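You operate a simulated robot arm through the tools that you are given. There is no shell and no other tool.

Carry out the task below with a simulated two-armed robot. There is one attempt and no reset: what you move stays moved.

Task
Set the blue dial to the card's milk heat, dip the basket of almonds, stand it on the drip tray.
Fine: dip in the green pot; open the black lid, shut it after; both almonds come out coated and stay in the basket; leave the other almonds. Spill a teaspoon at most, drop and scorch nothing, no finger in the chocolate; the melter stays on. Set down upright: dipping basket. Where these are worked on the way, their far stop is far enough and under half their travel is too little: black lid.

The check looks at the end state, three seconds after you hand in, the way a careful person would. Anything else that was tipped, shoved, dropped, spilled or broken makes it a failure. Lids that push on must go on centred and level and be pressed home; caps that screw on are set level and turned clockwise until they are tight.

Robot
Two 6-joint arms with fingered hands on one trunk that stands fixed in place. Base frame: the origin is at the foot of the trunk, x ahead of it, y to its left, z up. Readings come in mm, rad, newtons and seconds.
The left shoulder is at [20, 157, 829], the right one opposite. With the tool pointing down near the work surface each hand reaches from about 280 to 820 mm from the base axis, measured 20 degrees to its own side. Payload 4.1 kg a hand.
The TCP of each hand is the grasp point between the finger pads, 33 mm short of the fingertips. In the tool frame z runs along the fingers and y along their closing line. The gripper opens to 112 mm; its body begins 39 mm behind the TCP. The gripper is a hand of 4 fingers: y runs from the thumb to the fingers, the wrist lies at [-16, -118, -200] in the tool frame, and closing takes about 1.5 s.
Orientation is told as [roll, pitch, yaw] about the base's x, y, z axes, in that order, counted from this pose: with the fingers straight down and the wrist toward the robot, the tool's x, y and z point along [0, 1, 0], [1, 0, 0] and [0, 0, -1] of the base frame.

Tools
- The arms move only by the tool servo_tool. It takes "left_plan", "right_plan" or both (then of equal length, played together; a hand with none holds still); each is a list of rows, each a list of 7 numbers: the shift along the tool's x, y, z in mm, then the turn, a rotation vector about the tool's x, y, z in rad, then the opening in per cent of the stroke, from 0 (shut) to 100 (fully open). In form: [[tx, ty, tz, rx, ry, rz, fingers], ...]. A call has 1 to 20 rows; each row shifts and turns the commanded pose from where the row before left it, along the tool's axes as they then stand. Each row takes 0.2 s and may step no farther than 50 mm and 0.15 rad from the row before; otherwise, or with a gripper value out of range, the whole call is refused. A pose out of reach is approached as far as the arm can. The call stops where the force on the tool passes 90 N (or 10 N more than at its start, if that is more) or the arm is blocked; 0.2 s more then pass. Each finger travels about 72 mm/s and halts on what it meets, pressing with about 25 N; the grip force reading is that of the motor and also rises with nothing between the fingers. The clock runs only during rows and for 0.2 s after the last one: add rows that do not move to give the fingers time. It gives the time, the measured TCP pose, the force on the tool (base axes), the opening and the grip force at its end, in the units of the frame above (readings bear some noise), with the torque about the TCP (base axes, N m) and any sound that the robot's microphone picked up.
- Cameras (640 x 400 px; columns grow to the right, rows downward): "scene" is now at [61.1, -7.8, 1471]; the picture's right is [-0.08, -1.00, 0.00], its down [-0.48, 0.04, -0.87] and it looks along [0.87, -0.07, -0.49] (base axes); focal length 320 px, centre (320, 200). "left" rides on the left gripper at [-66, -89, -130] in its tool frame; the picture's right is [-0.79, -0.29, 0.54], its down [0.55, -0.71, 0.44] and it looks along [0.26, 0.64, 0.72] (tool axes); focal length 247 px, centre (320, 200). "right" rides on the right gripper at [66, -89, -130] in its tool frame; the picture's right is [-0.79, 0.29, -0.54], its down [-0.55, -0.71, 0.44] and it looks along [-0.26, 0.64, 0.72] (tool axes); focal length 247 px, centre (320, 200). There is no depth. A picture from a camera that has moved, and an enlarged one, comes with that camera's place and axes in the base frame and with its lens.
- grab_frame(camera): a new picture of that camera. It takes no simulated time.
- set_grasp(shape, hand): the hand has 4 fingers and takes this shape, open, in about a second: jaw (thumb against the fingers, like two jaws); tri (thumb and two fingers); tip (a fingertip pinch); poke (one finger out to press); point (the index stretched); flat (the hand flat); cup (the hand cupped); fist (a fist). The gripper value then closes the fingers along that shape, each until it touches; the sizes above hold for jaw. It gives what a move gives, with no picture.
- turn_head(pan, tilt): turns the head with the scene camera to pan (to the left, within 1.501 rad either way) and tilt (down, from -0.506 to 1.204), counted from straight ahead of the robot. It gives what a move gives.
- inspect(camera, box): a new picture of the part [left, top, right, bottom] of that camera's present view, enlarged. It takes no simulated time.
- finish_job(): hands the job in; it is judged then, once.

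Places have to be worked out from the pictures, the camera data and where the tool is seen. Open the grippers and draw the arms clear of the work before you hand the job in, unless the task says otherwise.

The tools are called after "Call:" by a JSON object that holds its "method" and its "body". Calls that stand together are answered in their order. servo_tool: Moves the arms, as the interface text tells. Its arguments: {"type":"object","properties":{"left_plan":{"type":"array","items":{"type":"array","items":{"type":"number"}}},"right_plan":{"type":"array","items":{"type":"array","items":{"type":"number"}}}},"required":[]} The other tools are called the same way: set_grasp (shape, hand) gives the hand a shape; turn_head (pan, tilt) turns the head that bears the scene camera; grab_frame (camera) takes a picture; inspect (camera, box) takes an enlarged picture of a part of a camera's view; finish_job () hands the job in.

At the start:

```text
t: 0.0
left_eef_pos: [318.5, 38.3, 1323.2]
left_tool_rot: [0.0, 0.0, -0.219]
left_contact_force: [-0.6, -0.7, 0.2]
left_moment: [0.0, -0.02, 0.02]
left_gripper_width: 111.5
left_finger_force: 0.3
left_shape: jaw
right_eef_pos: [334.0, -204.7, 1323.1]
right_tool_rot: [0.0, 0.0, -0.218]
right_contact_force: [0.0, -0.1, -0.4]
right_moment: [0.01, -0.03, -0.01]
right_gripper_width: 111.6
right_finger_force: 0.1
right_shape: jaw
head pan, tilt (commanded): [-0.082, 0.508]
```

scene: 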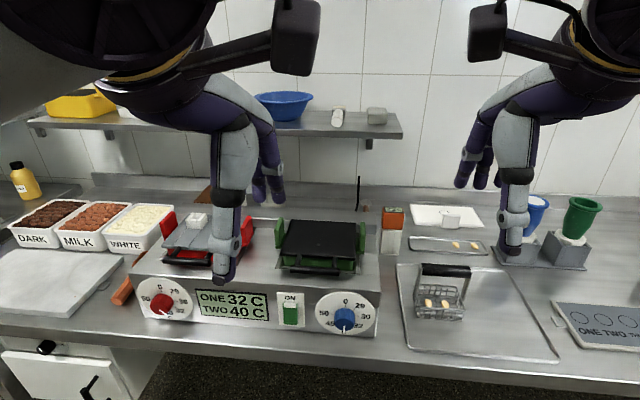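
right: 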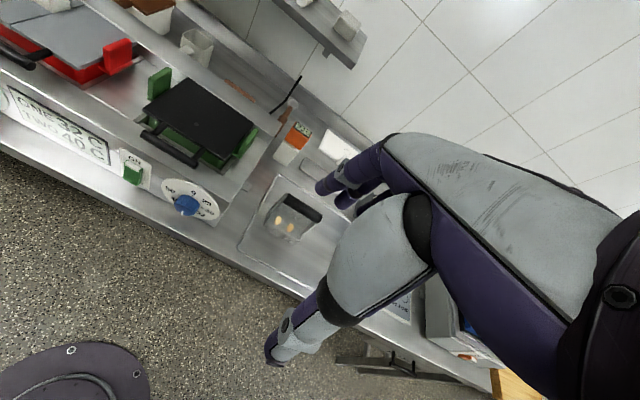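
left: 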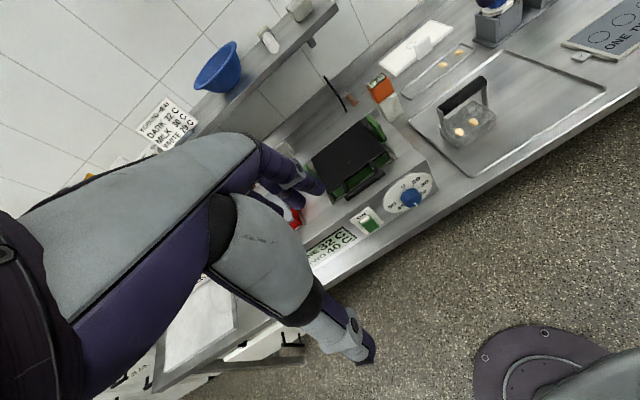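

I'll first look closely at the card on the wall, the dial, the pots and the basket before moving anything.

Call:
{"method": "inspect", "body": {"camera": "left", "box": [120, 80, 220, 180]}}

Call:
{"method": "inspect", "body": {"camera": "scene", "box": [130, 200, 400, 350]}}

Call:
{"method": "inspect", "body": {"camera": "scene", "box": [380, 180, 640, 370]}}

Call:
{"method": "inspect", "body": {"camera": "left", "box": [300, 60, 520, 240]}}

```text
4.00 times, centred on (170, 130) of left
camera zoom: at [217.9, -6.8, 1453.7], right [-0.45, -0.71, -0.54], down [-0.57, 0.69, -0.44], along [0.68, 0.11, -0.72], focal length 988 px, centre (920, 480)
```

zoom: 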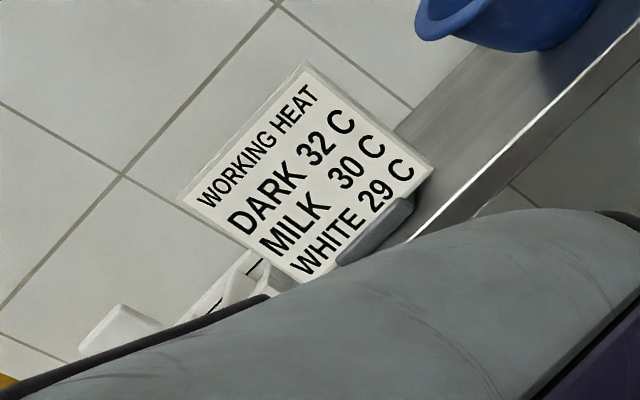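

```text
2.37 times, centred on (265, 275) of scene
camera zoom: at [61.1, -7.8, 1471.0], right [-0.08, -1.0, 0.0], down [-0.48, 0.04, -0.87], along [0.87, -0.07, -0.49], focal length 759 px, centre (450, 22)
```

zoom: 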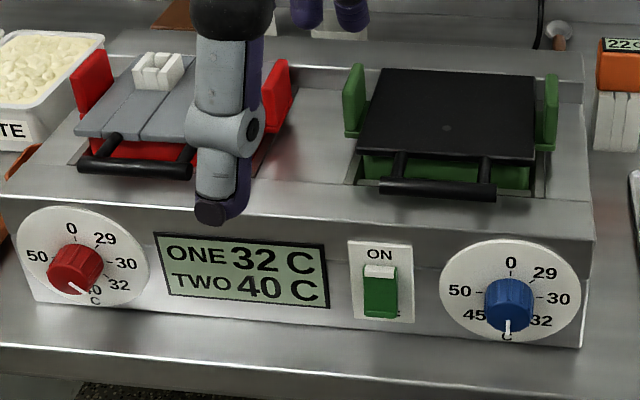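

```text
2.11 times, centred on (510, 275) of scene
camera zoom: at [61.1, -7.8, 1471.0], right [-0.08, -1.0, 0.0], down [-0.48, 0.04, -0.87], along [0.87, -0.07, -0.49], focal length 674 px, centre (-80, 42)
```

zoom: 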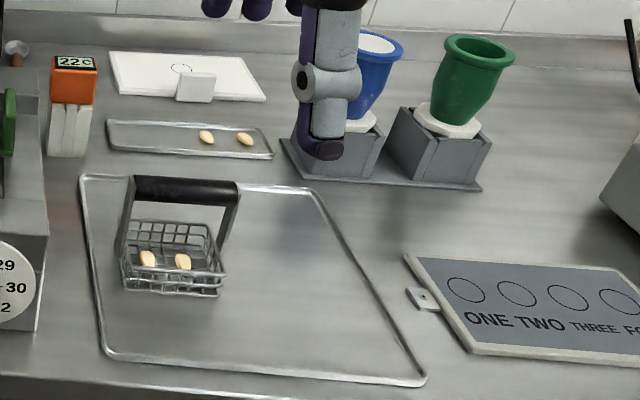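

```text
2.22 times, centred on (410, 150) of left
camera zoom: at [217.9, -6.8, 1453.7], right [-0.45, -0.71, -0.54], down [-0.57, 0.69, -0.44], along [0.68, 0.11, -0.72], focal length 549 px, centre (120, 311)
```

zoom: 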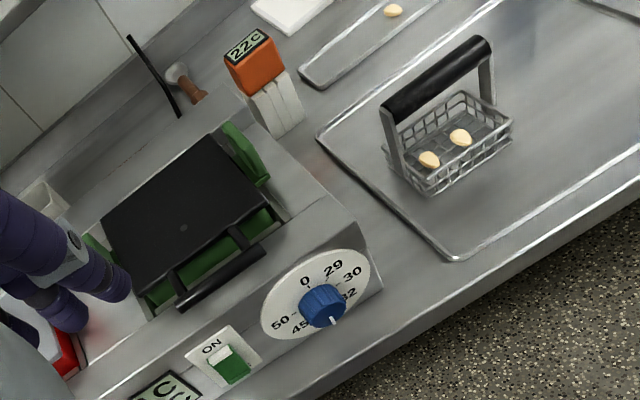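

The card says milk 30 C, and the blue dial now stands at 40 (pointer straight down). I'll pan the head around to see the whole workspace and identify the drip tray.

Call:
{"method": "turn_head", "body": {"pan": -0.5, "tilt": 0.65}}

Call:
{"method": "grab_frame", "body": {"camera": "scene"}}

Call:
{"method": "inspect", "body": {"camera": "scene", "box": [60, 100, 380, 300]}}

Call:
{"method": "inspect", "body": {"camera": "scene", "box": [320, 100, 640, 300]}}

```text
t: 0.9
left_eef_pos: [319.5, 36.7, 1324.2]
left_tool_rot: [0.002, -0.001, -0.218]
left_contact_force: [0.4, -0.4, 0.6]
left_moment: [-0.03, 0.01, -0.01]
left_gripper_width: 111.8
left_finger_force: 0.0
left_shape: jaw
right_eef_pos: [333.8, -206.0, 1322.7]
right_tool_rot: [0.001, -0.001, -0.218]
right_contact_force: [0.0, -0.4, 0.2]
right_moment: [-0.03, 0.01, 0.01]
right_gripper_width: 111.4
right_finger_force: 0.0
right_shape: jaw
head pan, tilt (commanded): [-0.499, 0.649]
```

```text
taken
camera scene: at [46.9, -41.9, 1458.5], right [-0.48, -0.88, 0.0], down [-0.53, 0.29, -0.8], along [0.7, -0.38, -0.6], focal length 320 px, centre (320, 200)
```

scene: 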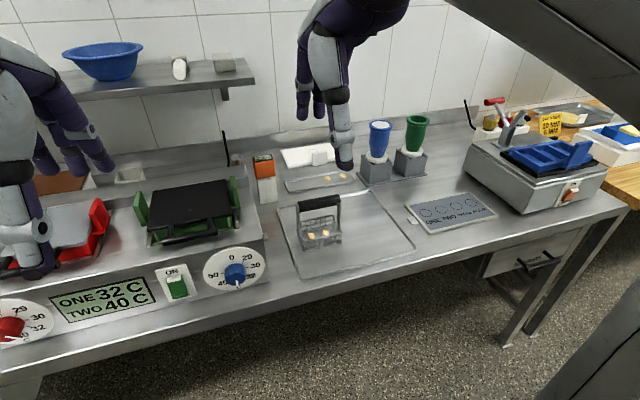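

```text
2.00 times, centred on (220, 200) of scene
camera zoom: at [46.9, -41.9, 1458.5], right [-0.48, -0.88, 0.0], down [-0.53, 0.29, -0.8], along [0.7, -0.38, -0.6], focal length 641 px, centre (520, 200)
```

zoom: 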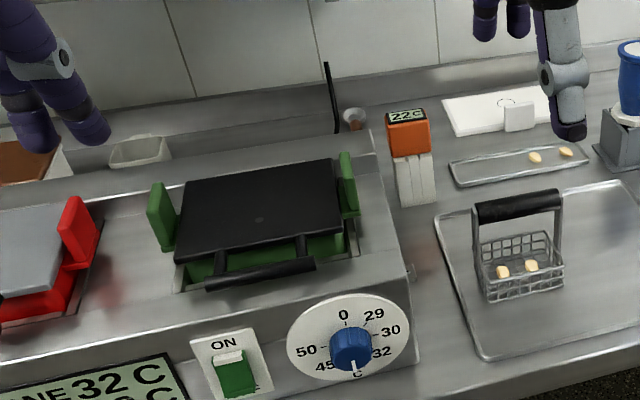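

```text
2.00 times, centred on (480, 200) of scene
camera zoom: at [46.9, -41.9, 1458.5], right [-0.48, -0.88, 0.0], down [-0.53, 0.29, -0.8], along [0.7, -0.38, -0.6], focal length 641 px, centre (0, 200)
```

zoom: 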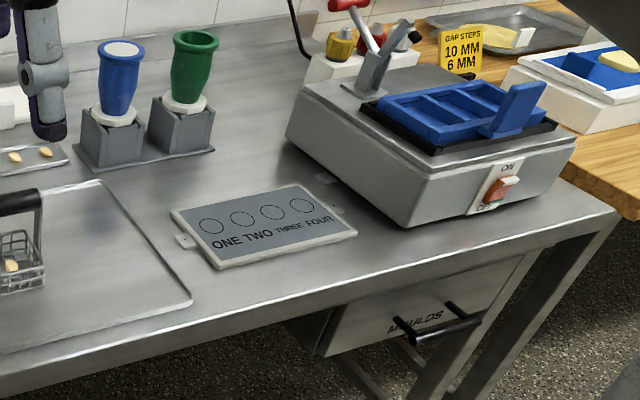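

Now I'll look to the left side as well, for any other tray that could be the drip tray.

Call:
{"method": "turn_head", "body": {"pan": 0.5, "tilt": 0.65}}

Call:
{"method": "grab_frame", "body": {"camera": "scene"}}

Call:
{"method": "inspect", "body": {"camera": "left", "box": [300, 0, 640, 200]}}

Call:
{"method": "inspect", "body": {"camera": "right", "box": [100, 50, 400, 250]}}

```text
t: 2.1
left_eef_pos: [318.7, 37.8, 1323.7]
left_tool_rot: [-0.001, 0.001, -0.218]
left_contact_force: [0.5, -1.3, 0.4]
left_moment: [-0.05, -0.02, 0.01]
left_gripper_width: 111.7
left_finger_force: 0.0
left_shape: jaw
right_eef_pos: [335.0, -205.9, 1322.6]
right_tool_rot: [-0.001, 0.0, -0.219]
right_contact_force: [0.6, -0.6, 1.1]
right_moment: [-0.02, 0.01, 0.01]
right_gripper_width: 111.5
right_finger_force: 0.0
right_shape: jaw
head pan, tilt (commanded): [0.499, 0.649]
```

```text
taken
camera scene: at [46.8, 41.1, 1458.4], right [0.48, -0.88, 0.0], down [-0.53, -0.29, -0.8], along [0.7, 0.38, -0.6], focal length 320 px, centre (320, 200)
```

scene: 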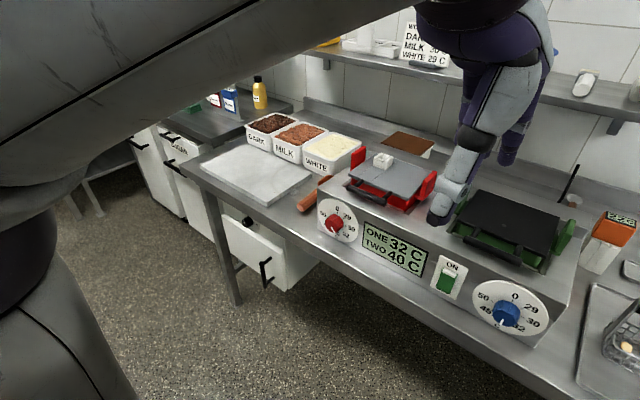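

```text
1.88 times, centred on (470, 100) of left
camera zoom: at [217.9, -6.8, 1453.7], right [-0.45, -0.71, -0.54], down [-0.57, 0.69, -0.44], along [0.68, 0.11, -0.72], focal length 465 px, centre (38, 388)
```

zoom: 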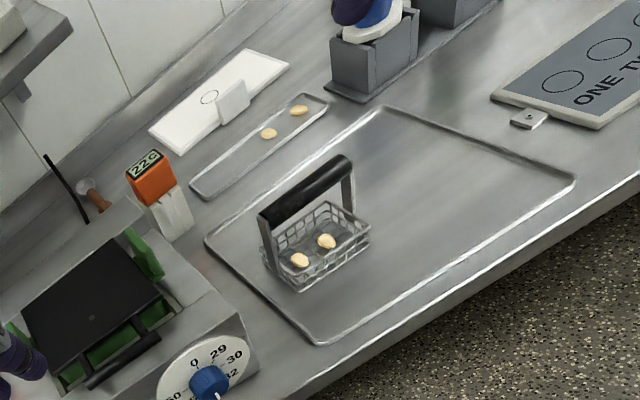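

```text
2.00 times, centred on (250, 150) of right
camera zoom: at [261.0, -121.7, 1454.1], right [0.11, -0.84, 0.54], down [-0.81, -0.39, -0.44], along [0.57, -0.39, -0.72], focal length 494 px, centre (460, 300)
```

zoom: 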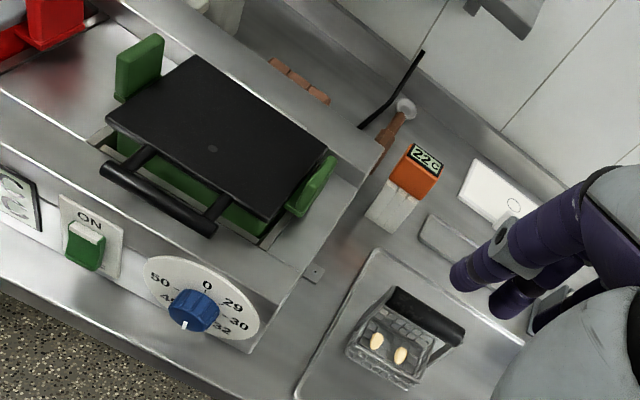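

The large rimmed tray under the basket is the only drip-tray candidate. I want to see how the hands look up close, so I'll look toward the right hand and centre on the work.

Call:
{"method": "turn_head", "body": {"pan": -0.25, "tilt": 0.75}}

Call:
{"method": "grab_frame", "body": {"camera": "scene"}}

Call:
{"method": "inspect", "body": {"camera": "scene", "box": [160, 80, 360, 205]}}

Call:
{"method": "inspect", "body": {"camera": "scene", "box": [340, 80, 540, 205]}}

```text
t: 3.2
left_eef_pos: [318.2, 36.9, 1323.8]
left_tool_rot: [0.0, -0.001, -0.217]
left_contact_force: [0.1, -0.3, -0.8]
left_moment: [0.01, 0.02, 0.0]
left_gripper_width: 111.7
left_finger_force: 0.0
left_shape: jaw
right_eef_pos: [333.8, -205.4, 1324.0]
right_tool_rot: [0.0, 0.0, -0.217]
right_contact_force: [-0.6, 0.7, 0.4]
right_moment: [0.01, 0.0, 0.0]
right_gripper_width: 111.5
right_finger_force: 0.1
right_shape: jaw
head pan, tilt (commanded): [-0.25, 0.75]
```

```text
taken
camera scene: at [50.9, -20.8, 1449.9], right [-0.25, -0.97, 0.0], down [-0.66, 0.17, -0.73], along [0.71, -0.18, -0.68], focal length 320 px, centre (320, 200)
```

scene: 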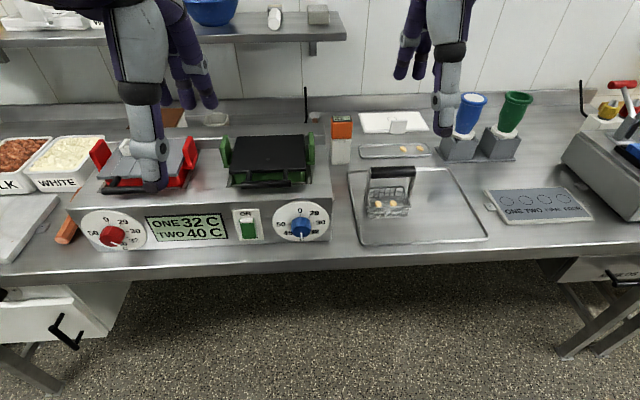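

```text
3.20 times, centred on (260, 142) of scene
camera zoom: at [50.9, -20.8, 1449.9], right [-0.25, -0.97, 0.0], down [-0.66, 0.17, -0.73], along [0.71, -0.18, -0.68], focal length 1025 px, centre (512, 384)
```

zoom: 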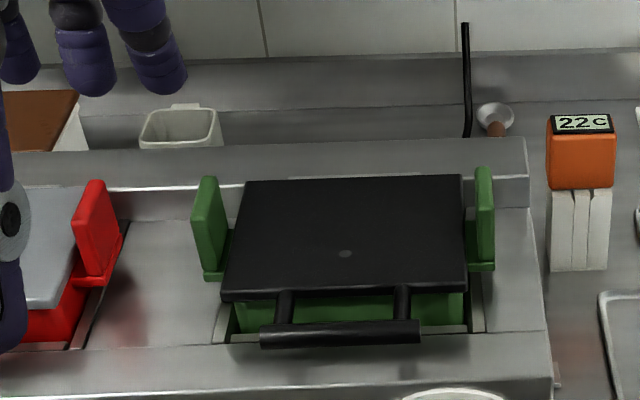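

```text
3.20 times, centred on (440, 142) of scene
camera zoom: at [50.9, -20.8, 1449.9], right [-0.25, -0.97, 0.0], down [-0.66, 0.17, -0.73], along [0.71, -0.18, -0.68], focal length 1025 px, centre (-64, 384)
```

zoom: 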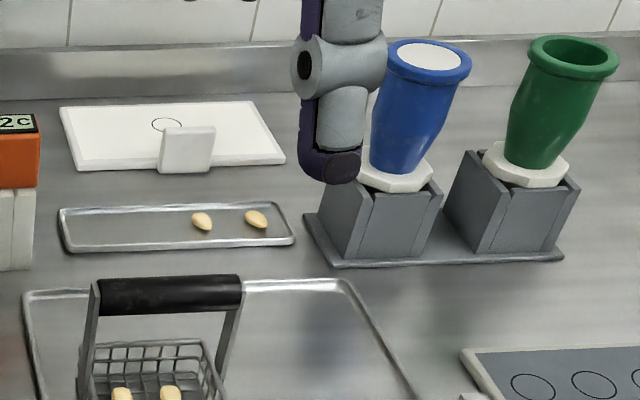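

Knob triangulates to about [510,-96,939], counter ≈ 860, lid handle bar ≈ [541..550, -85..6, 1044]; the bench is yawed about -0.18 rad. I'll bring the right hand lower and turn it so the fingers point forward with the wrist to the right, ready for the dial.

Call:
{"method": "servo_tool", "body": {"right_plan": [[-12.4, 17.4, 33.8, 0, 0, 0, 100], [-12.4, 17.4, 33.8, 0, 0, 0, 100], [-12.4, 17.4, 33.8, 0, 0, 0, 100], [-12.4, 17.4, 33.8, 0, 0, 0, 100], [-12.4, 17.4, 33.8, 0, 0, 0, 100], [-12.4, 17.4, 33.8, 0, 0, 0, 100]]}}

```text
t: 4.7
left_eef_pos: [318.7, 37.0, 1324.2]
left_tool_rot: [0.0, 0.001, -0.219]
left_contact_force: [-0.8, -0.4, -1.1]
left_moment: [-0.01, 0.0, 0.01]
left_gripper_width: 111.8
left_finger_force: 0.0
left_shape: jaw
right_eef_pos: [418.9, -299.5, 1120.8]
right_tool_rot: [0.002, 0.0, -0.218]
right_contact_force: [0.0, 0.1, -0.8]
right_moment: [0.0, -0.01, -0.03]
right_gripper_width: 111.9
right_finger_force: 0.1
right_shape: jaw
head pan, tilt (commanded): [-0.25, 0.75]
```

The right hand moved as commanded. Before rotating it, I'll take its camera view from here since it looks at the tray and basket from a new angle.

Call:
{"method": "grab_frame", "body": {"camera": "right"}}

Call:
{"method": "grab_frame", "body": {"camera": "scene"}}

```text
taken
camera right: at [346.4, -216.6, 1251.1], right [0.11, -0.84, 0.54], down [-0.81, -0.39, -0.44], along [0.57, -0.39, -0.72], focal length 247 px, centre (320, 200)
```

right: 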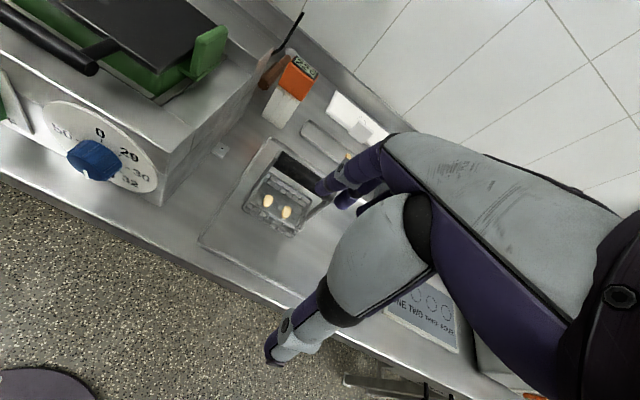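

```text
taken
camera scene: at [50.6, -20.8, 1449.9], right [-0.25, -0.97, 0.0], down [-0.66, 0.17, -0.73], along [0.71, -0.18, -0.68], focal length 320 px, centre (320, 200)
```

scene: 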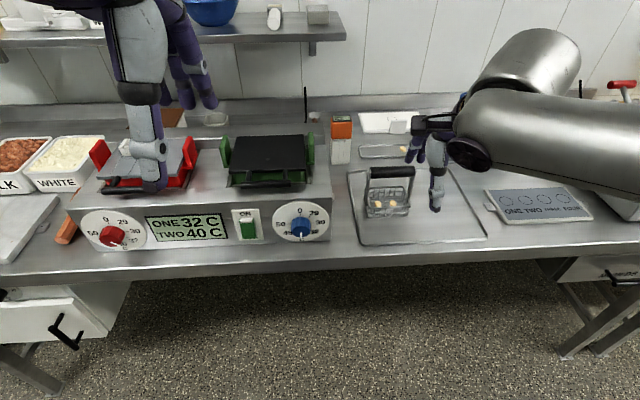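

I'll zoom into this right-camera view to judge the dial plate's tilt and the basket geometry.

Call:
{"method": "inspect", "body": {"camera": "right", "box": [0, 50, 240, 250]}}

Call:
{"method": "inspect", "body": {"camera": "right", "box": [190, 110, 350, 260]}}

Call:
{"method": "inspect", "body": {"camera": "right", "box": [0, 0, 240, 150]}}

```text
2.00 times, centred on (120, 150) of right
camera zoom: at [346.4, -216.6, 1251.1], right [0.11, -0.84, 0.54], down [-0.81, -0.39, -0.44], along [0.57, -0.39, -0.72], focal length 494 px, centre (720, 300)
```

zoom: 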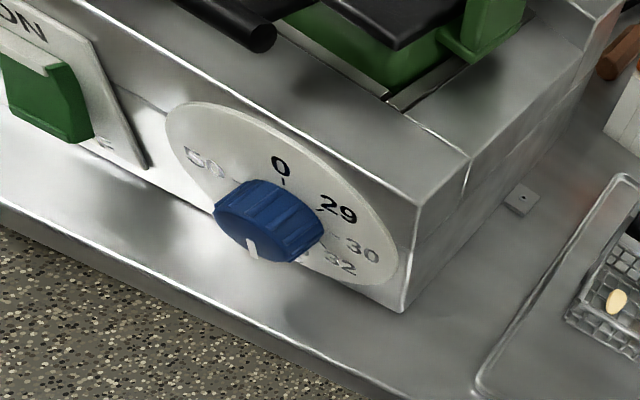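

```text
2.67 times, centred on (270, 185) of right
camera zoom: at [346.4, -216.6, 1251.1], right [0.11, -0.84, 0.54], down [-0.81, -0.39, -0.44], along [0.57, -0.39, -0.72], focal length 659 px, centre (453, 240)
```

zoom: 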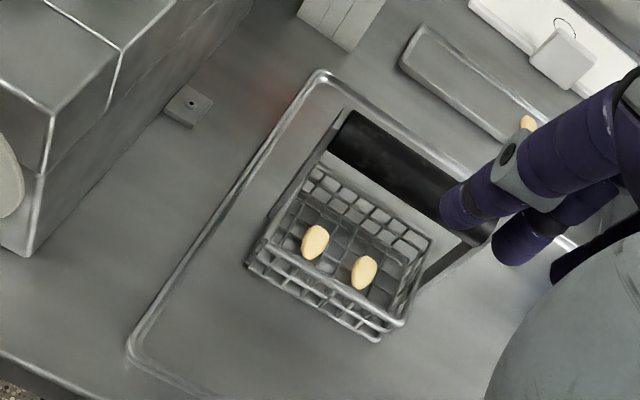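

```text
2.67 times, centred on (120, 75) of right
camera zoom: at [346.4, -216.6, 1251.1], right [0.11, -0.84, 0.54], down [-0.81, -0.39, -0.44], along [0.57, -0.39, -0.72], focal length 659 px, centre (853, 533)
```

zoom: 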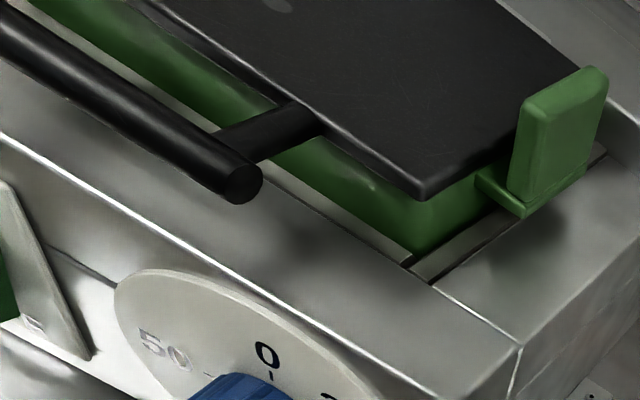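

The panel is vertical (front plane ~541 mm along the bench's forward axis) with the knob face ~20 mm proud. Now I rotate the right hand so its fingers point straight at the panel, wrist to the right.

Call:
{"method": "servo_tool", "body": {"right_plan": [[0, 0, 0, -0.0864, -0.0864, -0.0864, 100], [0, 0, 0, -0.0864, -0.0864, -0.0864, 100], [0, 0, 0, -0.0864, -0.0864, -0.0864, 100], [0, 0, 0, -0.0864, -0.0864, -0.0864, 100], [0, 0, 0, -0.0864, -0.0864, -0.0864, 100], [0, 0, 0, -0.0864, -0.0864, -0.0864, 100], [0, 0, 0, -0.0864, -0.0864, -0.0864, 100]]}}

Call:
{"method": "grab_frame", "body": {"camera": "scene"}}

```text
t: 6.2
left_eef_pos: [319.5, 37.2, 1322.9]
left_tool_rot: [0.0, 0.0, -0.218]
left_contact_force: [0.9, -0.8, -0.3]
left_moment: [-0.02, -0.01, 0.02]
left_gripper_width: 111.6
left_finger_force: 0.1
left_shape: jaw
right_eef_pos: [420.3, -287.7, 1131.1]
right_tool_rot: [-0.786, -0.337, 0.561]
right_contact_force: [0.1, 0.7, 0.2]
right_moment: [-0.01, -0.01, -0.02]
right_gripper_width: 111.9
right_finger_force: 0.0
right_shape: jaw
right hand out of reach, approached as far as the arm can: row 7
head pan, tilt (commanded): [-0.25, 0.75]
```

```text
taken
camera scene: at [51.0, -21.0, 1449.9], right [-0.25, -0.97, 0.0], down [-0.66, 0.17, -0.73], along [0.71, -0.18, -0.68], focal length 320 px, centre (320, 200)
```

scene: 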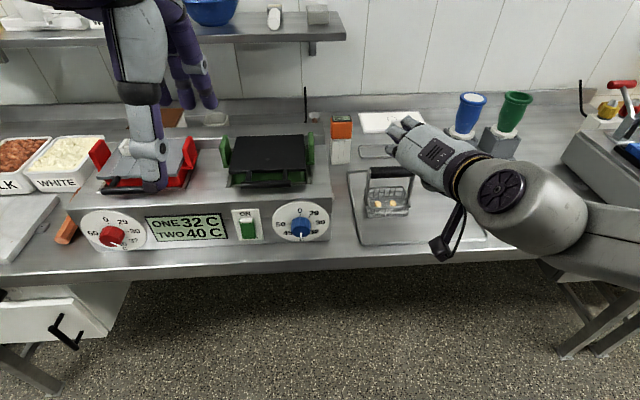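

The (1,1,1)-axis route hits a limit halfway. I'll back it out and instead pitch the fingers forward about the tool's x axis.

Call:
{"method": "servo_tool", "body": {"right_plan": [[0, 0, 0, 0.0864, 0.0864, 0.0864, 100], [0, 0, 0, 0.0864, 0.0864, 0.0864, 100], [0, 0, 0, 0.0864, 0.0864, 0.0864, 100], [0, 0, 0, 0.0864, 0.0864, 0.0864, 100], [0, 0, 0, 0.0864, 0.0864, 0.0864, 100], [0, 0, 0, 0.0864, 0.0864, 0.0864, 100], [0, 0, 0, 0.0864, 0.0864, 0.0864, 100]]}}

Call:
{"method": "servo_tool", "body": {"right_plan": [[0, 0, 0, -0.14, 0, 0, 100], [0, 0, 0, -0.14, 0, 0, 100], [0, 0, 0, -0.14, 0, 0, 100], [0, 0, 0, -0.14, 0, 0, 100], [0, 0, 0, -0.14, 0, 0, 100], [0, 0, 0, -0.14, 0, 0, 100], [0, 0, 0, -0.14, 0, 0, 100], [0, 0, 0, -0.14, 0, 0, 100], [0, 0, 0, -0.14, 0, 0, 100], [0, 0, 0, -0.14, 0, 0, 100], [0, 0, 0, -0.14, 0, 0, 100]]}}

Call:
{"method": "grab_frame", "body": {"camera": "scene"}}

```text
t: 7.8
left_eef_pos: [319.0, 38.2, 1323.7]
left_tool_rot: [0.001, 0.0, -0.218]
left_contact_force: [0.2, -0.1, 0.3]
left_moment: [0.0, 0.0, 0.02]
left_gripper_width: 111.7
left_finger_force: 0.1
left_shape: jaw
right_eef_pos: [420.6, -286.3, 1129.6]
right_tool_rot: [0.002, 0.003, -0.217]
right_contact_force: [-0.2, -0.1, 0.0]
right_moment: [0.0, -0.02, 0.03]
right_gripper_width: 111.5
right_finger_force: 0.0
right_shape: jaw
head pan, tilt (commanded): [-0.25, 0.75]
```

```text
t: 10.2
left_eef_pos: [317.4, 36.7, 1324.5]
left_tool_rot: [-0.001, -0.001, -0.218]
left_contact_force: [-0.1, -0.7, 0.1]
left_moment: [-0.02, 0.0, 0.02]
left_gripper_width: 111.5
left_finger_force: 0.0
left_shape: jaw
right_eef_pos: [451.3, -145.5, 1248.4]
right_tool_rot: [0.26, -1.53, -0.498]
right_contact_force: [0.1, -0.6, 0.5]
right_moment: [-0.01, 0.0, -0.01]
right_gripper_width: 111.9
right_finger_force: 0.1
right_shape: jaw
right hand out of reach, approached as far as the arm can: row 6, 7, 8, 9, 10, 11
head pan, tilt (commanded): [-0.25, 0.75]
```

```text
taken
camera scene: at [50.5, -21.1, 1449.9], right [-0.25, -0.97, 0.0], down [-0.66, 0.17, -0.73], along [0.71, -0.18, -0.68], focal length 320 px, centre (320, 200)
```

scene: 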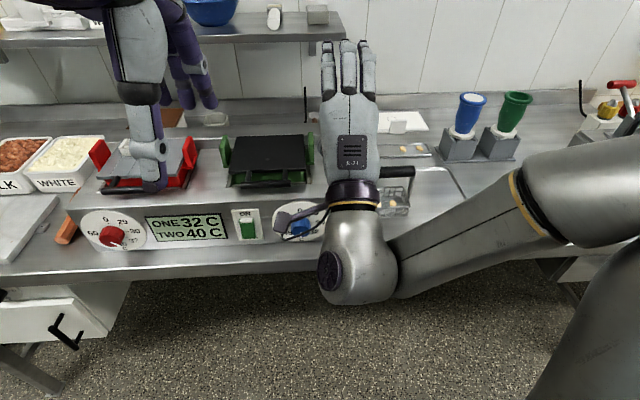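

The hand does point forward now (palm down) though the TCP drifted upward, so position/orientation limits interact. I'll roll the hand about its own axis toward "wrist right" while coming down toward the knob's height, and see what the arm can reach.

Call:
{"method": "servo_tool", "body": {"right_plan": [[0, -15, 0, 0, 0, -0.14, 100], [0, -15, 0, 0, 0, -0.14, 100], [0, -15, 0, 0, 0, -0.14, 100], [0, -15, 0, 0, 0, -0.14, 100], [0, -15, 0, 0, 0, -0.14, 100], [0, -15, 0, 0, 0, -0.14, 100]]}}

Call:
{"method": "grab_frame", "body": {"camera": "scene"}}

```text
t: 11.7
left_eef_pos: [317.6, 39.0, 1325.3]
left_tool_rot: [0.002, -0.004, -0.217]
left_contact_force: [-12.2, 29.9, 20.0]
left_moment: [0.63, -0.52, 1.31]
left_gripper_width: 106.8
left_finger_force: 0.1
left_shape: jaw
right_eef_pos: [401.3, -16.1, 1236.4]
right_tool_rot: [-1.511, -0.723, 1.298]
right_contact_force: [12.7, -30.1, -19.8]
right_moment: [0.91, 0.01, 0.47]
right_gripper_width: 110.3
right_finger_force: 0.1
right_shape: jaw
right hand out of reach, approached as far as the arm can: row 1, 2, 3, 4, 5, 6
head pan, tilt (commanded): [-0.25, 0.75]
```

```text
taken
camera scene: at [51.0, -20.7, 1449.9], right [-0.25, -0.97, 0.0], down [-0.66, 0.17, -0.73], along [0.71, -0.18, -0.68], focal length 320 px, centre (320, 200)
```

scene: 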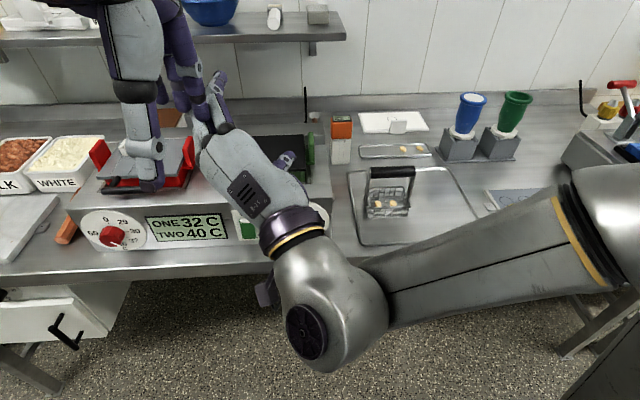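

The right hand brushed the left hand in the air (about 30 N). I'll separate them: left hand to the left, right hand to the right.

Call:
{"method": "servo_tool", "body": {"left_plan": [[30, 0, 0, 0, 0, 0, 100], [30, 0, 0, 0, 0, 0, 100], [30, 0, 0, 0, 0, 0, 100], [30, 0, 0, 0, 0, 0, 100], [30, 0, 0, 0, 0, 0, 100], [30, 0, 0, 0, 0, 0, 100]], "right_plan": [[-13, -14.4, 4.6, 0, 0, 0, 100], [-13, -14.4, 4.6, 0, 0, 0, 100], [-13, -14.4, 4.6, 0, 0, 0, 100], [-13, -14.4, 4.6, 0, 0, 0, 100], [-13, -14.4, 4.6, 0, 0, 0, 100], [-13, -14.4, 4.6, 0, 0, 0, 100]]}}

Call:
{"method": "grab_frame", "body": {"camera": "scene"}}

```text
t: 13.1
left_eef_pos: [358.0, 213.9, 1322.2]
left_tool_rot: [0.001, 0.0, -0.221]
left_contact_force: [0.4, -0.1, 0.1]
left_moment: [0.04, 0.0, -0.05]
left_gripper_width: 111.6
left_finger_force: 0.1
left_shape: jaw
right_eef_pos: [365.6, -69.1, 1290.4]
right_tool_rot: [-1.526, -0.731, 1.316]
right_contact_force: [0.2, 0.0, -0.5]
right_moment: [0.0, 0.02, 0.0]
right_gripper_width: 111.9
right_finger_force: 0.2
right_shape: jaw
right hand out of reach, approached as far as the arm can: row 1, 2, 3, 4, 5, 6
head pan, tilt (commanded): [-0.25, 0.75]
```

```text
taken
camera scene: at [51.1, -21.0, 1449.8], right [-0.25, -0.97, 0.0], down [-0.66, 0.17, -0.73], along [0.71, -0.18, -0.68], focal length 320 px, centre (320, 200)
```

scene: 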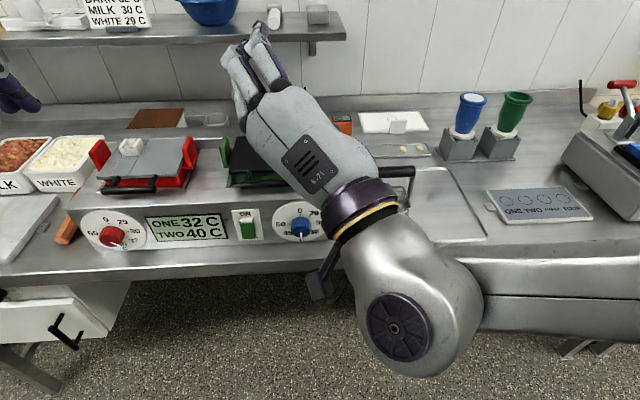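

The arm's posture is limiting. I'll look toward the right shoulder to understand how the elbow lies, before picking a better route.

Call:
{"method": "turn_head", "body": {"pan": -1.2, "tilt": 0.9}}

Call:
{"method": "grab_frame", "body": {"camera": "scene"}}

```text
t: 14.3
left_eef_pos: [356.6, 213.6, 1322.6]
left_tool_rot: [0.0, 0.0, -0.219]
left_contact_force: [-0.1, 0.4, 0.1]
left_moment: [0.03, -0.01, -0.01]
left_gripper_width: 111.9
left_finger_force: 0.0
left_shape: jaw
right_eef_pos: [365.1, -67.5, 1290.7]
right_tool_rot: [-1.524, -0.731, 1.318]
right_contact_force: [-0.3, -0.5, -0.2]
right_moment: [0.0, 0.03, 0.0]
right_gripper_width: 111.9
right_finger_force: 0.1
right_shape: jaw
head pan, tilt (commanded): [-1.201, 0.901]
```

```text
taken
camera scene: at [-2.0, -70.8, 1438.0], right [-0.93, -0.36, 0.0], down [-0.28, 0.73, -0.62], along [0.23, -0.58, -0.78], focal length 320 px, centre (320, 200)
```

scene: 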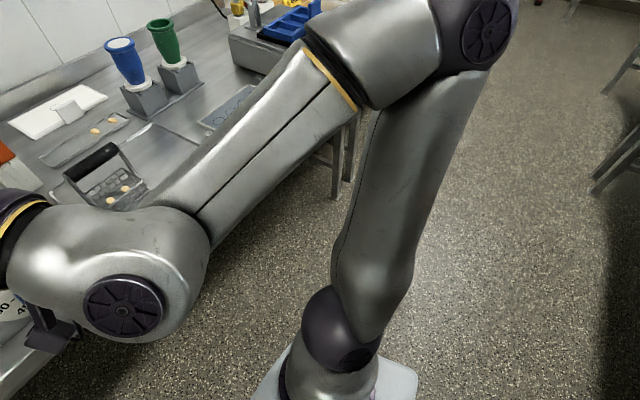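

The arm is a 6R type with the elbow out and up; folding the wrist close to its own shoulder is what fails. The left arm reaches across to the knob with more room, so I'll return the right hand to its fingers-down pose and park it off to the right.

Call:
{"method": "servo_tool", "body": {"right_plan": [[0, 0, 5, 0, 0, 0.14, 100], [0, 0, 5, 0, 0, 0.14, 100], [0, 0, 5, 0, 0, 0.14, 100], [0, 0, 5, 0, 0, 0.14, 100], [0, 0, 5, 0, 0, 0.14, 100], [0, 0, 5, 0, 0, 0.14, 100], [0, 0, 0, 0.14, 0, 0, 100], [0, 0, 0, 0.14, 0, 0, 100], [0, 0, 0, 0.14, 0, 0, 100], [0, 0, 0, 0.14, 0, 0, 100], [0, 0, 0, 0.14, 0, 0, 100], [0, 0, 0, 0.14, 0, 0, 100], [0, 0, 0, 0.14, 0, 0, 100], [0, 0, 0, 0.14, 0, 0, 100], [0, 0, 0, 0.14, 0, 0, 100], [0, 0, 0, 0.14, 0, 0, 100], [0, 0, 0, 0.14, 0, 0, 100]]}}

```text
t: 17.9
left_eef_pos: [357.0, 213.2, 1322.8]
left_tool_rot: [0.0, 0.0, -0.218]
left_contact_force: [-0.6, 0.7, -0.4]
left_moment: [0.01, -0.01, 0.0]
left_gripper_width: 111.9
left_finger_force: 0.0
left_shape: jaw
right_eef_pos: [399.9, -72.0, 1297.2]
right_tool_rot: [-0.002, 0.002, -0.217]
right_contact_force: [-0.3, 0.2, 0.0]
right_moment: [0.0, -0.04, 0.02]
right_gripper_width: 111.9
right_finger_force: 0.2
right_shape: jaw
right hand out of reach, approached as far as the arm can: row 1, 2
head pan, tilt (commanded): [-1.201, 0.901]
```

Right hand is back in the fingers-down pose. Now I park it to the right, clear of the work, and look forward again.

Call:
{"method": "servo_tool", "body": {"right_plan": [[-35.8, 15, 12, 0, 0, 0, 100], [-35.8, 15, 12, 0, 0, 0, 100], [-35.8, 15, 12, 0, 0, 0, 100], [-35.8, 15, 12, 0, 0, 0, 100], [-35.8, 15, 12, 0, 0, 0, 100], [-35.8, 15, 12, 0, 0, 0, 100], [-35.8, 15, 12, 0, 0, 0, 100], [-35.8, 15, 12, 0, 0, 0, 100], [-35.8, 15, 12, 0, 0, 0, 100]]}}

Call:
{"method": "turn_head", "body": {"pan": -0.18, "tilt": 0.7}}

Call:
{"method": "grab_frame", "body": {"camera": "scene"}}

```text
t: 19.9
left_eef_pos: [357.2, 213.1, 1322.1]
left_tool_rot: [0.001, 0.0, -0.218]
left_contact_force: [-0.3, 0.5, 0.7]
left_moment: [-0.01, 0.01, 0.0]
left_gripper_width: 111.7
left_finger_force: 0.0
left_shape: jaw
right_eef_pos: [461.6, -415.9, 1189.0]
right_tool_rot: [0.0, -0.003, -0.217]
right_contact_force: [0.5, 0.5, 0.5]
right_moment: [-0.04, -0.01, 0.0]
right_gripper_width: 112.1
right_finger_force: 0.1
right_shape: jaw
head pan, tilt (commanded): [-1.201, 0.901]
```

```text
t: 21.2
left_eef_pos: [357.6, 214.0, 1323.4]
left_tool_rot: [0.0, -0.001, -0.218]
left_contact_force: [0.8, 0.0, 0.2]
left_moment: [0.0, 0.02, -0.01]
left_gripper_width: 111.7
left_finger_force: 0.1
left_shape: jaw
right_eef_pos: [461.7, -415.2, 1188.8]
right_tool_rot: [0.0, 0.0, -0.217]
right_contact_force: [-0.2, -0.4, -0.3]
right_moment: [0.0, 0.03, 0.03]
right_gripper_width: 112.1
right_finger_force: 0.0
right_shape: jaw
head pan, tilt (commanded): [-0.18, 0.7]
```

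```text
taken
camera scene: at [54.2, -15.7, 1454.1], right [-0.18, -0.98, 0.0], down [-0.63, 0.12, -0.76], along [0.75, -0.14, -0.64], focal length 320 px, centre (320, 200)
```

scene: 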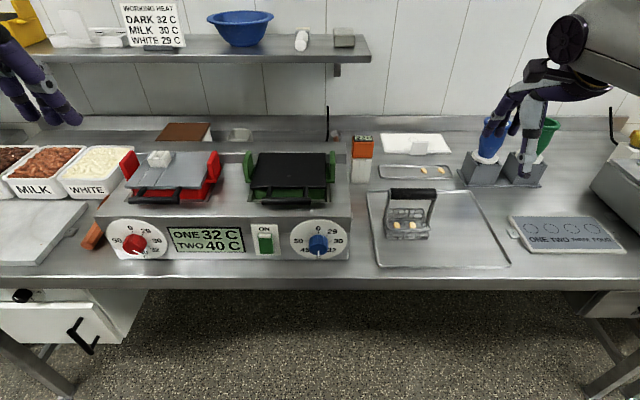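

A clear, unobstructed view now; I'll zoom in on the melter and the basket for accurate measurements.

Call:
{"method": "inspect", "body": {"camera": "scene", "box": [220, 130, 380, 270]}}

Call:
{"method": "inspect", "body": {"camera": "scene", "box": [350, 120, 530, 280]}}

Call:
{"method": "grab_frame", "body": {"camera": "right"}}

Call:
{"method": "grab_frame", "body": {"camera": "left"}}

```text
2.86 times, centred on (300, 200) of scene
camera zoom: at [54.2, -15.7, 1454.1], right [-0.18, -0.98, 0.0], down [-0.63, 0.12, -0.76], along [0.75, -0.14, -0.64], focal length 915 px, centre (377, 200)
```

zoom: 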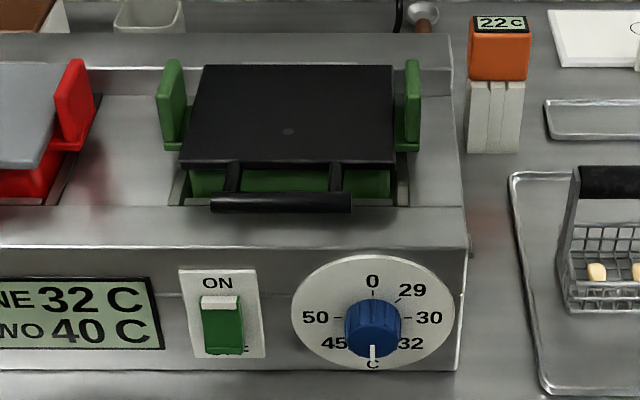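

```text
2.50 times, centred on (440, 200) of scene
camera zoom: at [54.2, -15.7, 1454.1], right [-0.18, -0.98, 0.0], down [-0.63, 0.12, -0.76], along [0.75, -0.14, -0.64], focal length 801 px, centre (20, 200)
```

zoom: 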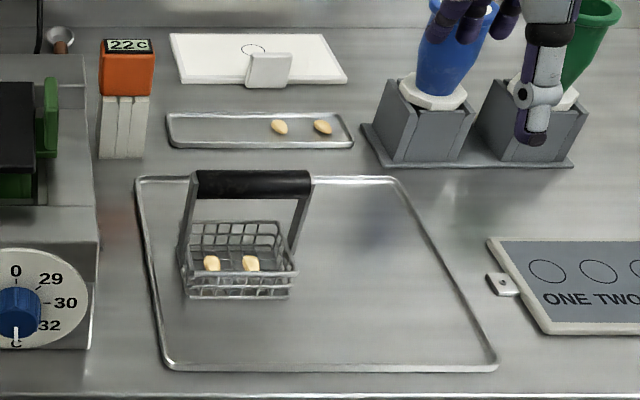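

```text
taken
camera right: at [388.0, -331.3, 1319.4], right [0.11, -0.84, 0.54], down [-0.81, -0.39, -0.44], along [0.57, -0.39, -0.72], focal length 247 px, centre (320, 200)
```

right: 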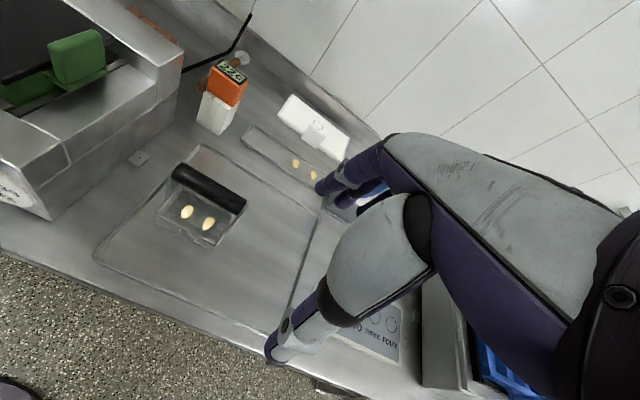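

```text
taken
camera left: at [256.6, 169.1, 1453.1], right [-0.45, -0.71, -0.54], down [-0.57, 0.69, -0.44], along [0.68, 0.11, -0.72], focal length 247 px, centre (320, 200)
```

left: 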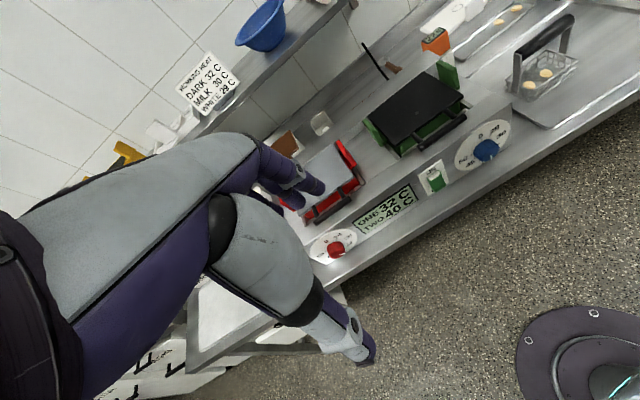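

Now a magnified look at the basket from the right-hand camera to pin its handle's position and lean.

Call:
{"method": "inspect", "body": {"camera": "right", "box": [130, 140, 290, 260]}}

Call:
{"method": "inspect", "body": {"camera": "scene", "box": [370, 170, 460, 260]}}

Call:
{"method": "inspect", "body": {"camera": "left", "box": [490, 0, 620, 130]}}

```text
3.33 times, centred on (210, 200) of right
camera zoom: at [388.0, -331.3, 1319.4], right [0.11, -0.84, 0.54], down [-0.81, -0.39, -0.44], along [0.57, -0.39, -0.72], focal length 823 px, centre (687, 200)
```

zoom: 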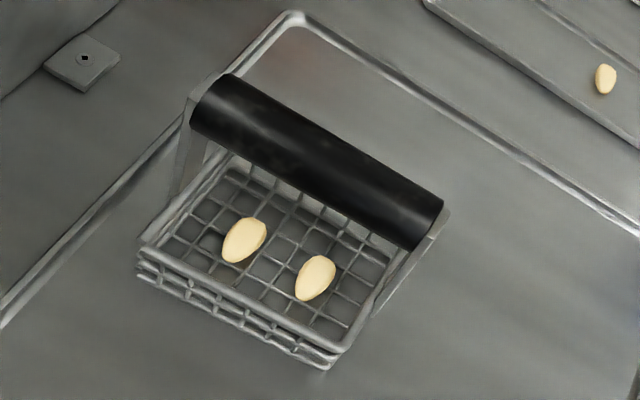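

```text
4.44 times, centred on (415, 215) of scene
camera zoom: at [54.2, -15.7, 1454.1], right [-0.18, -0.98, 0.0], down [-0.63, 0.12, -0.76], along [0.75, -0.14, -0.64], focal length 1424 px, centre (-102, 133)
```

zoom: 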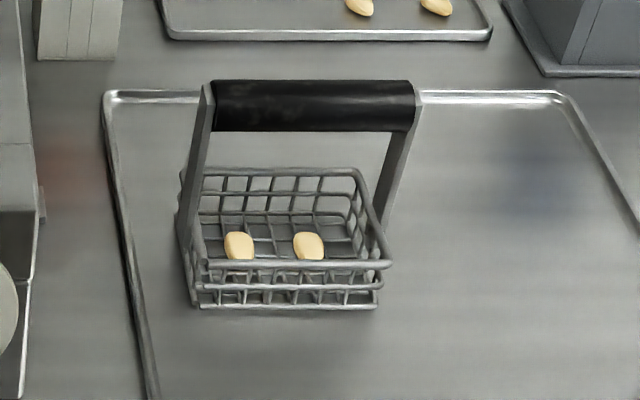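

```text
3.08 times, centred on (555, 65) of left
camera zoom: at [256.6, 169.1, 1453.1], right [-0.45, -0.71, -0.54], down [-0.57, 0.69, -0.44], along [0.68, 0.11, -0.72], focal length 760 px, centre (-403, 615)
```

zoom: 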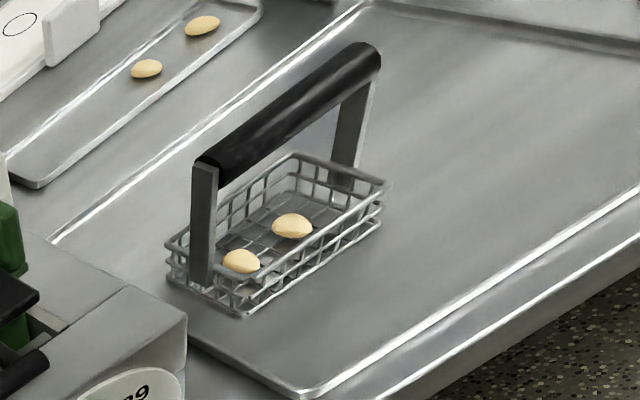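

Refined: basket handle bar centre ≈ [592,-335,979], basket bottom ≈ 865 with ~32 mm walls. Now I bring the left hand across above the melter, then pitch its fingers forward.

Call:
{"method": "servo_tool", "body": {"left_plan": [[-30.6, 20, 8, 0, 0, 0, 100], [-30.6, 20, 8, 0, 0, 0, 100], [-30.6, 20, 8, 0, 0, 0, 100], [-30.6, 20, 8, 0, 0, 0, 100], [-30.6, 20, 8, 0, 0, 0, 100], [-30.6, 20, 8, 0, 0, 0, 100], [-30.6, 20, 8, 0, 0, 0, 100], [-30.6, 20, 8, 0, 0, 0, 100], [-30.6, 20, 8, 0, 0, 0, 100]]}}

Call:
{"method": "servo_tool", "body": {"left_plan": [[0, 0, 0, -0.14, 0, 0, 100], [0, 0, 0, -0.14, 0, 0, 100], [0, 0, 0, -0.14, 0, 0, 100], [0, 0, 0, -0.14, 0, 0, 100], [0, 0, 0, -0.14, 0, 0, 100], [0, 0, 0, -0.14, 0, 0, 100]]}}

Call:
{"method": "grab_frame", "body": {"camera": "scene"}}

```text
t: 23.2
left_eef_pos: [474.8, -93.6, 1251.6]
left_tool_rot: [-0.001, -0.002, -0.217]
left_contact_force: [0.2, 0.8, 0.5]
left_moment: [-0.05, -0.03, -0.02]
left_gripper_width: 111.4
left_finger_force: 0.1
left_shape: jaw
right_eef_pos: [462.2, -413.7, 1188.7]
right_tool_rot: [0.001, 0.0, -0.218]
right_contact_force: [-0.3, 0.3, -0.2]
right_moment: [-0.06, 0.01, -0.03]
right_gripper_width: 112.1
right_finger_force: 0.2
right_shape: jaw
head pan, tilt (commanded): [-0.18, 0.7]
```

```text
t: 24.6
left_eef_pos: [473.3, -94.3, 1252.2]
left_tool_rot: [-0.001, -0.84, -0.218]
left_contact_force: [-0.6, -0.5, 0.1]
left_moment: [-0.02, 0.01, 0.02]
left_gripper_width: 111.5
left_finger_force: 0.0
left_shape: jaw
right_eef_pos: [461.1, -414.7, 1188.7]
right_tool_rot: [0.001, 0.002, -0.219]
right_contact_force: [-0.2, -0.3, -0.1]
right_moment: [0.0, 0.01, 0.01]
right_gripper_width: 112.0
right_finger_force: 0.0
right_shape: jaw
head pan, tilt (commanded): [-0.18, 0.7]
```

```text
taken
camera scene: at [54.1, -15.6, 1454.1], right [-0.18, -0.98, 0.0], down [-0.63, 0.12, -0.76], along [0.75, -0.14, -0.64], focal length 320 px, centre (320, 200)
```

scene: 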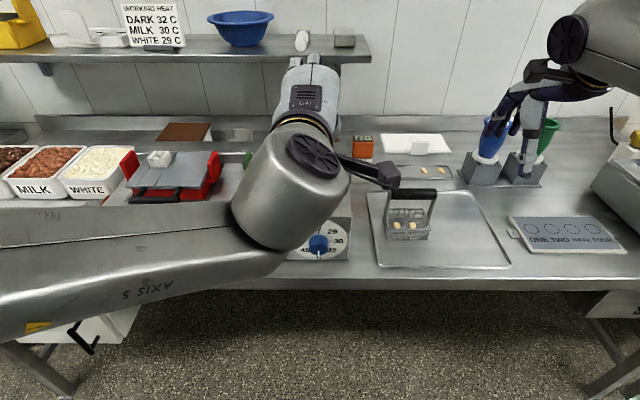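

The left arm can do this here. I continue the pitch to horizontal and rotate yaw slightly to match the bench.

Call:
{"method": "servo_tool", "body": {"left_plan": [[0, 0, 0, -0.146, 0, 0, 100], [0, 0, 0, -0.146, 0, 0, 100], [0, 0, 0, -0.146, 0, 0, 100], [0, 0, 0, -0.146, 0, 0, 100], [0, 0, 0, -0.146, 0, 0, 100]]}}

Call:
{"method": "grab_frame", "body": {"camera": "scene"}}

Call:
{"method": "grab_frame", "body": {"camera": "left"}}

```text
t: 25.8
left_eef_pos: [459.0, -107.8, 1255.9]
left_tool_rot: [-0.91, -1.557, 0.706]
left_contact_force: [-0.1, -0.3, -0.7]
left_moment: [0.04, -0.03, -0.02]
left_gripper_width: 111.7
left_finger_force: 0.0
left_shape: jaw
left hand out of reach, approached as far as the arm can: row 5
right_eef_pos: [461.1, -414.7, 1189.1]
right_tool_rot: [0.001, 0.001, -0.219]
right_contact_force: [0.0, 1.4, -0.3]
right_moment: [-0.05, 0.0, 0.01]
right_gripper_width: 112.0
right_finger_force: 0.0
right_shape: jaw
head pan, tilt (commanded): [-0.18, 0.7]
```

```text
taken
camera scene: at [54.2, -15.0, 1454.1], right [-0.18, -0.98, 0.0], down [-0.63, 0.11, -0.77], along [0.75, -0.14, -0.64], focal length 320 px, centre (320, 200)
```

scene: 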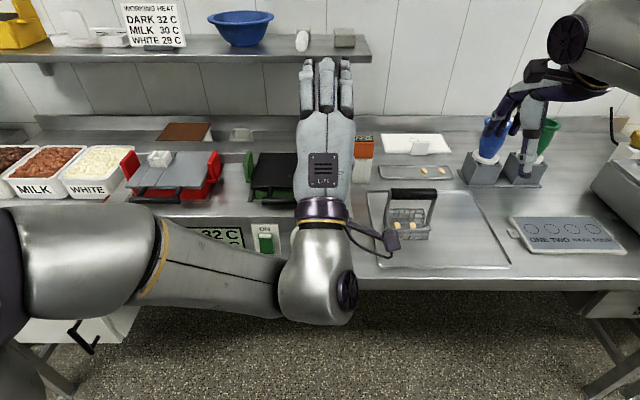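

```text
taken
camera left: at [317.2, -147.6, 1169.2], right [0.36, -0.89, -0.28], down [0.53, 0.45, -0.72], along [0.77, 0.11, 0.63], focal length 247 px, centre (320, 200)
```

left: 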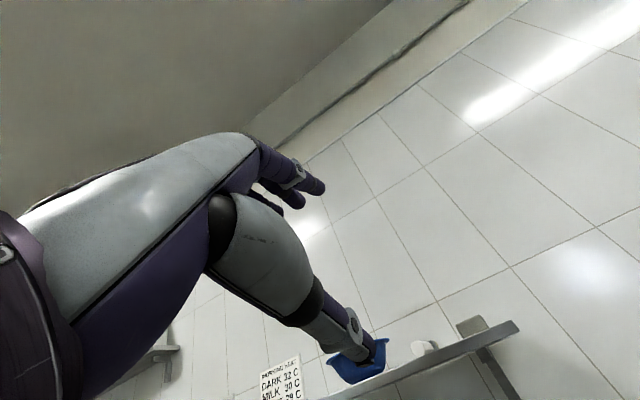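

The left hand is level and pointing forward. I'll roll it so the wrist goes to its left (y to the right), which suits this arm, and see whether it holds position.

Call:
{"method": "servo_tool", "body": {"left_plan": [[0, 0, 0, 0, 0, 0.14, 100], [0, 0, 0, 0, 0, 0.14, 100], [0, 0, 0, 0, 0, 0.14, 100], [0, 0, 0, 0, 0, 0.14, 100], [0, 0, 0, 0, 0, 0.14, 100], [0, 0, 0, 0, 0, 0.14, 100], [0, 0, 0, 0, 0, 0.14, 100], [0, 0, 0, 0, 0, 0.14, 100]]}}

Call:
{"method": "grab_frame", "body": {"camera": "scene"}}

```text
t: 27.6
left_eef_pos: [321.1, -211.6, 1299.6]
left_tool_rot: [1.566, -0.448, -1.784]
left_contact_force: [-0.1, -0.3, 0.1]
left_moment: [0.02, -0.01, 0.0]
left_gripper_width: 111.7
left_finger_force: 0.1
left_shape: jaw
left hand out of reach, approached as far as the arm can: row 1, 2, 3, 4, 5, 6, 7
right_eef_pos: [462.3, -415.4, 1188.5]
right_tool_rot: [-0.001, -0.001, -0.217]
right_contact_force: [1.1, -0.5, 0.5]
right_moment: [-0.01, 0.02, 0.01]
right_gripper_width: 111.8
right_finger_force: 0.1
right_shape: jaw
head pan, tilt (commanded): [-0.18, 0.7]
```

```text
taken
camera scene: at [54.2, -15.7, 1454.1], right [-0.18, -0.98, 0.0], down [-0.63, 0.12, -0.76], along [0.75, -0.14, -0.64], focal length 320 px, centre (320, 200)
```

scene: 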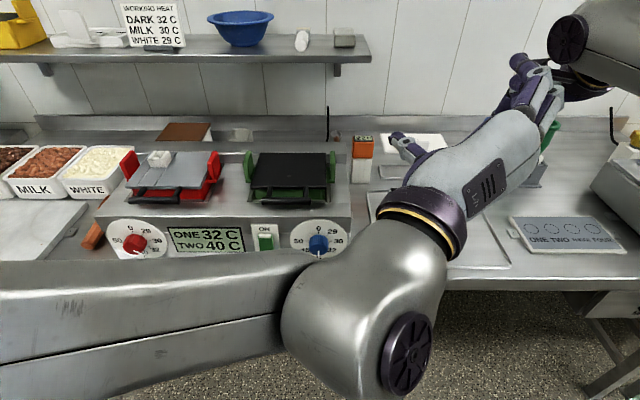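

That direction makes it worse. I'll undo the roll and then try rolling the opposite way (y toward the left), which is also the sense in which the dial must turn.

Call:
{"method": "servo_tool", "body": {"left_plan": [[0, 0, 0, 0, 0, -0.14, 100], [0, 0, 0, 0, 0, -0.14, 100], [0, 0, 0, 0, 0, -0.14, 100], [0, 0, 0, 0, 0, -0.14, 100], [0, 0, 0, 0, 0, -0.14, 100], [0, 0, 0, 0, 0, -0.14, 100], [0, 0, 0, 0, 0, -0.14, 100], [0, 0, 0, 0, 0, -0.14, 100]]}}

Call:
{"method": "grab_frame", "body": {"camera": "scene"}}

```text
t: 29.4
left_eef_pos: [321.5, -210.0, 1298.7]
left_tool_rot: [-1.549, -1.567, 1.328]
left_contact_force: [-1.3, 0.5, 0.3]
left_moment: [-0.03, -0.04, 0.0]
left_gripper_width: 111.8
left_finger_force: 0.1
left_shape: jaw
right_eef_pos: [462.2, -413.4, 1188.5]
right_tool_rot: [0.0, -0.001, -0.218]
right_contact_force: [0.5, 0.8, -0.8]
right_moment: [-0.03, -0.01, 0.02]
right_gripper_width: 111.9
right_finger_force: 0.1
right_shape: jaw
head pan, tilt (commanded): [-0.18, 0.7]
```

```text
taken
camera scene: at [54.2, -15.4, 1454.1], right [-0.18, -0.98, 0.0], down [-0.63, 0.12, -0.76], along [0.75, -0.14, -0.64], focal length 320 px, centre (320, 200)
```

scene: 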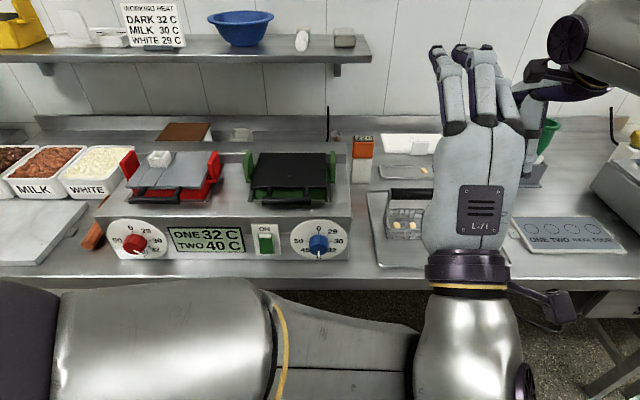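

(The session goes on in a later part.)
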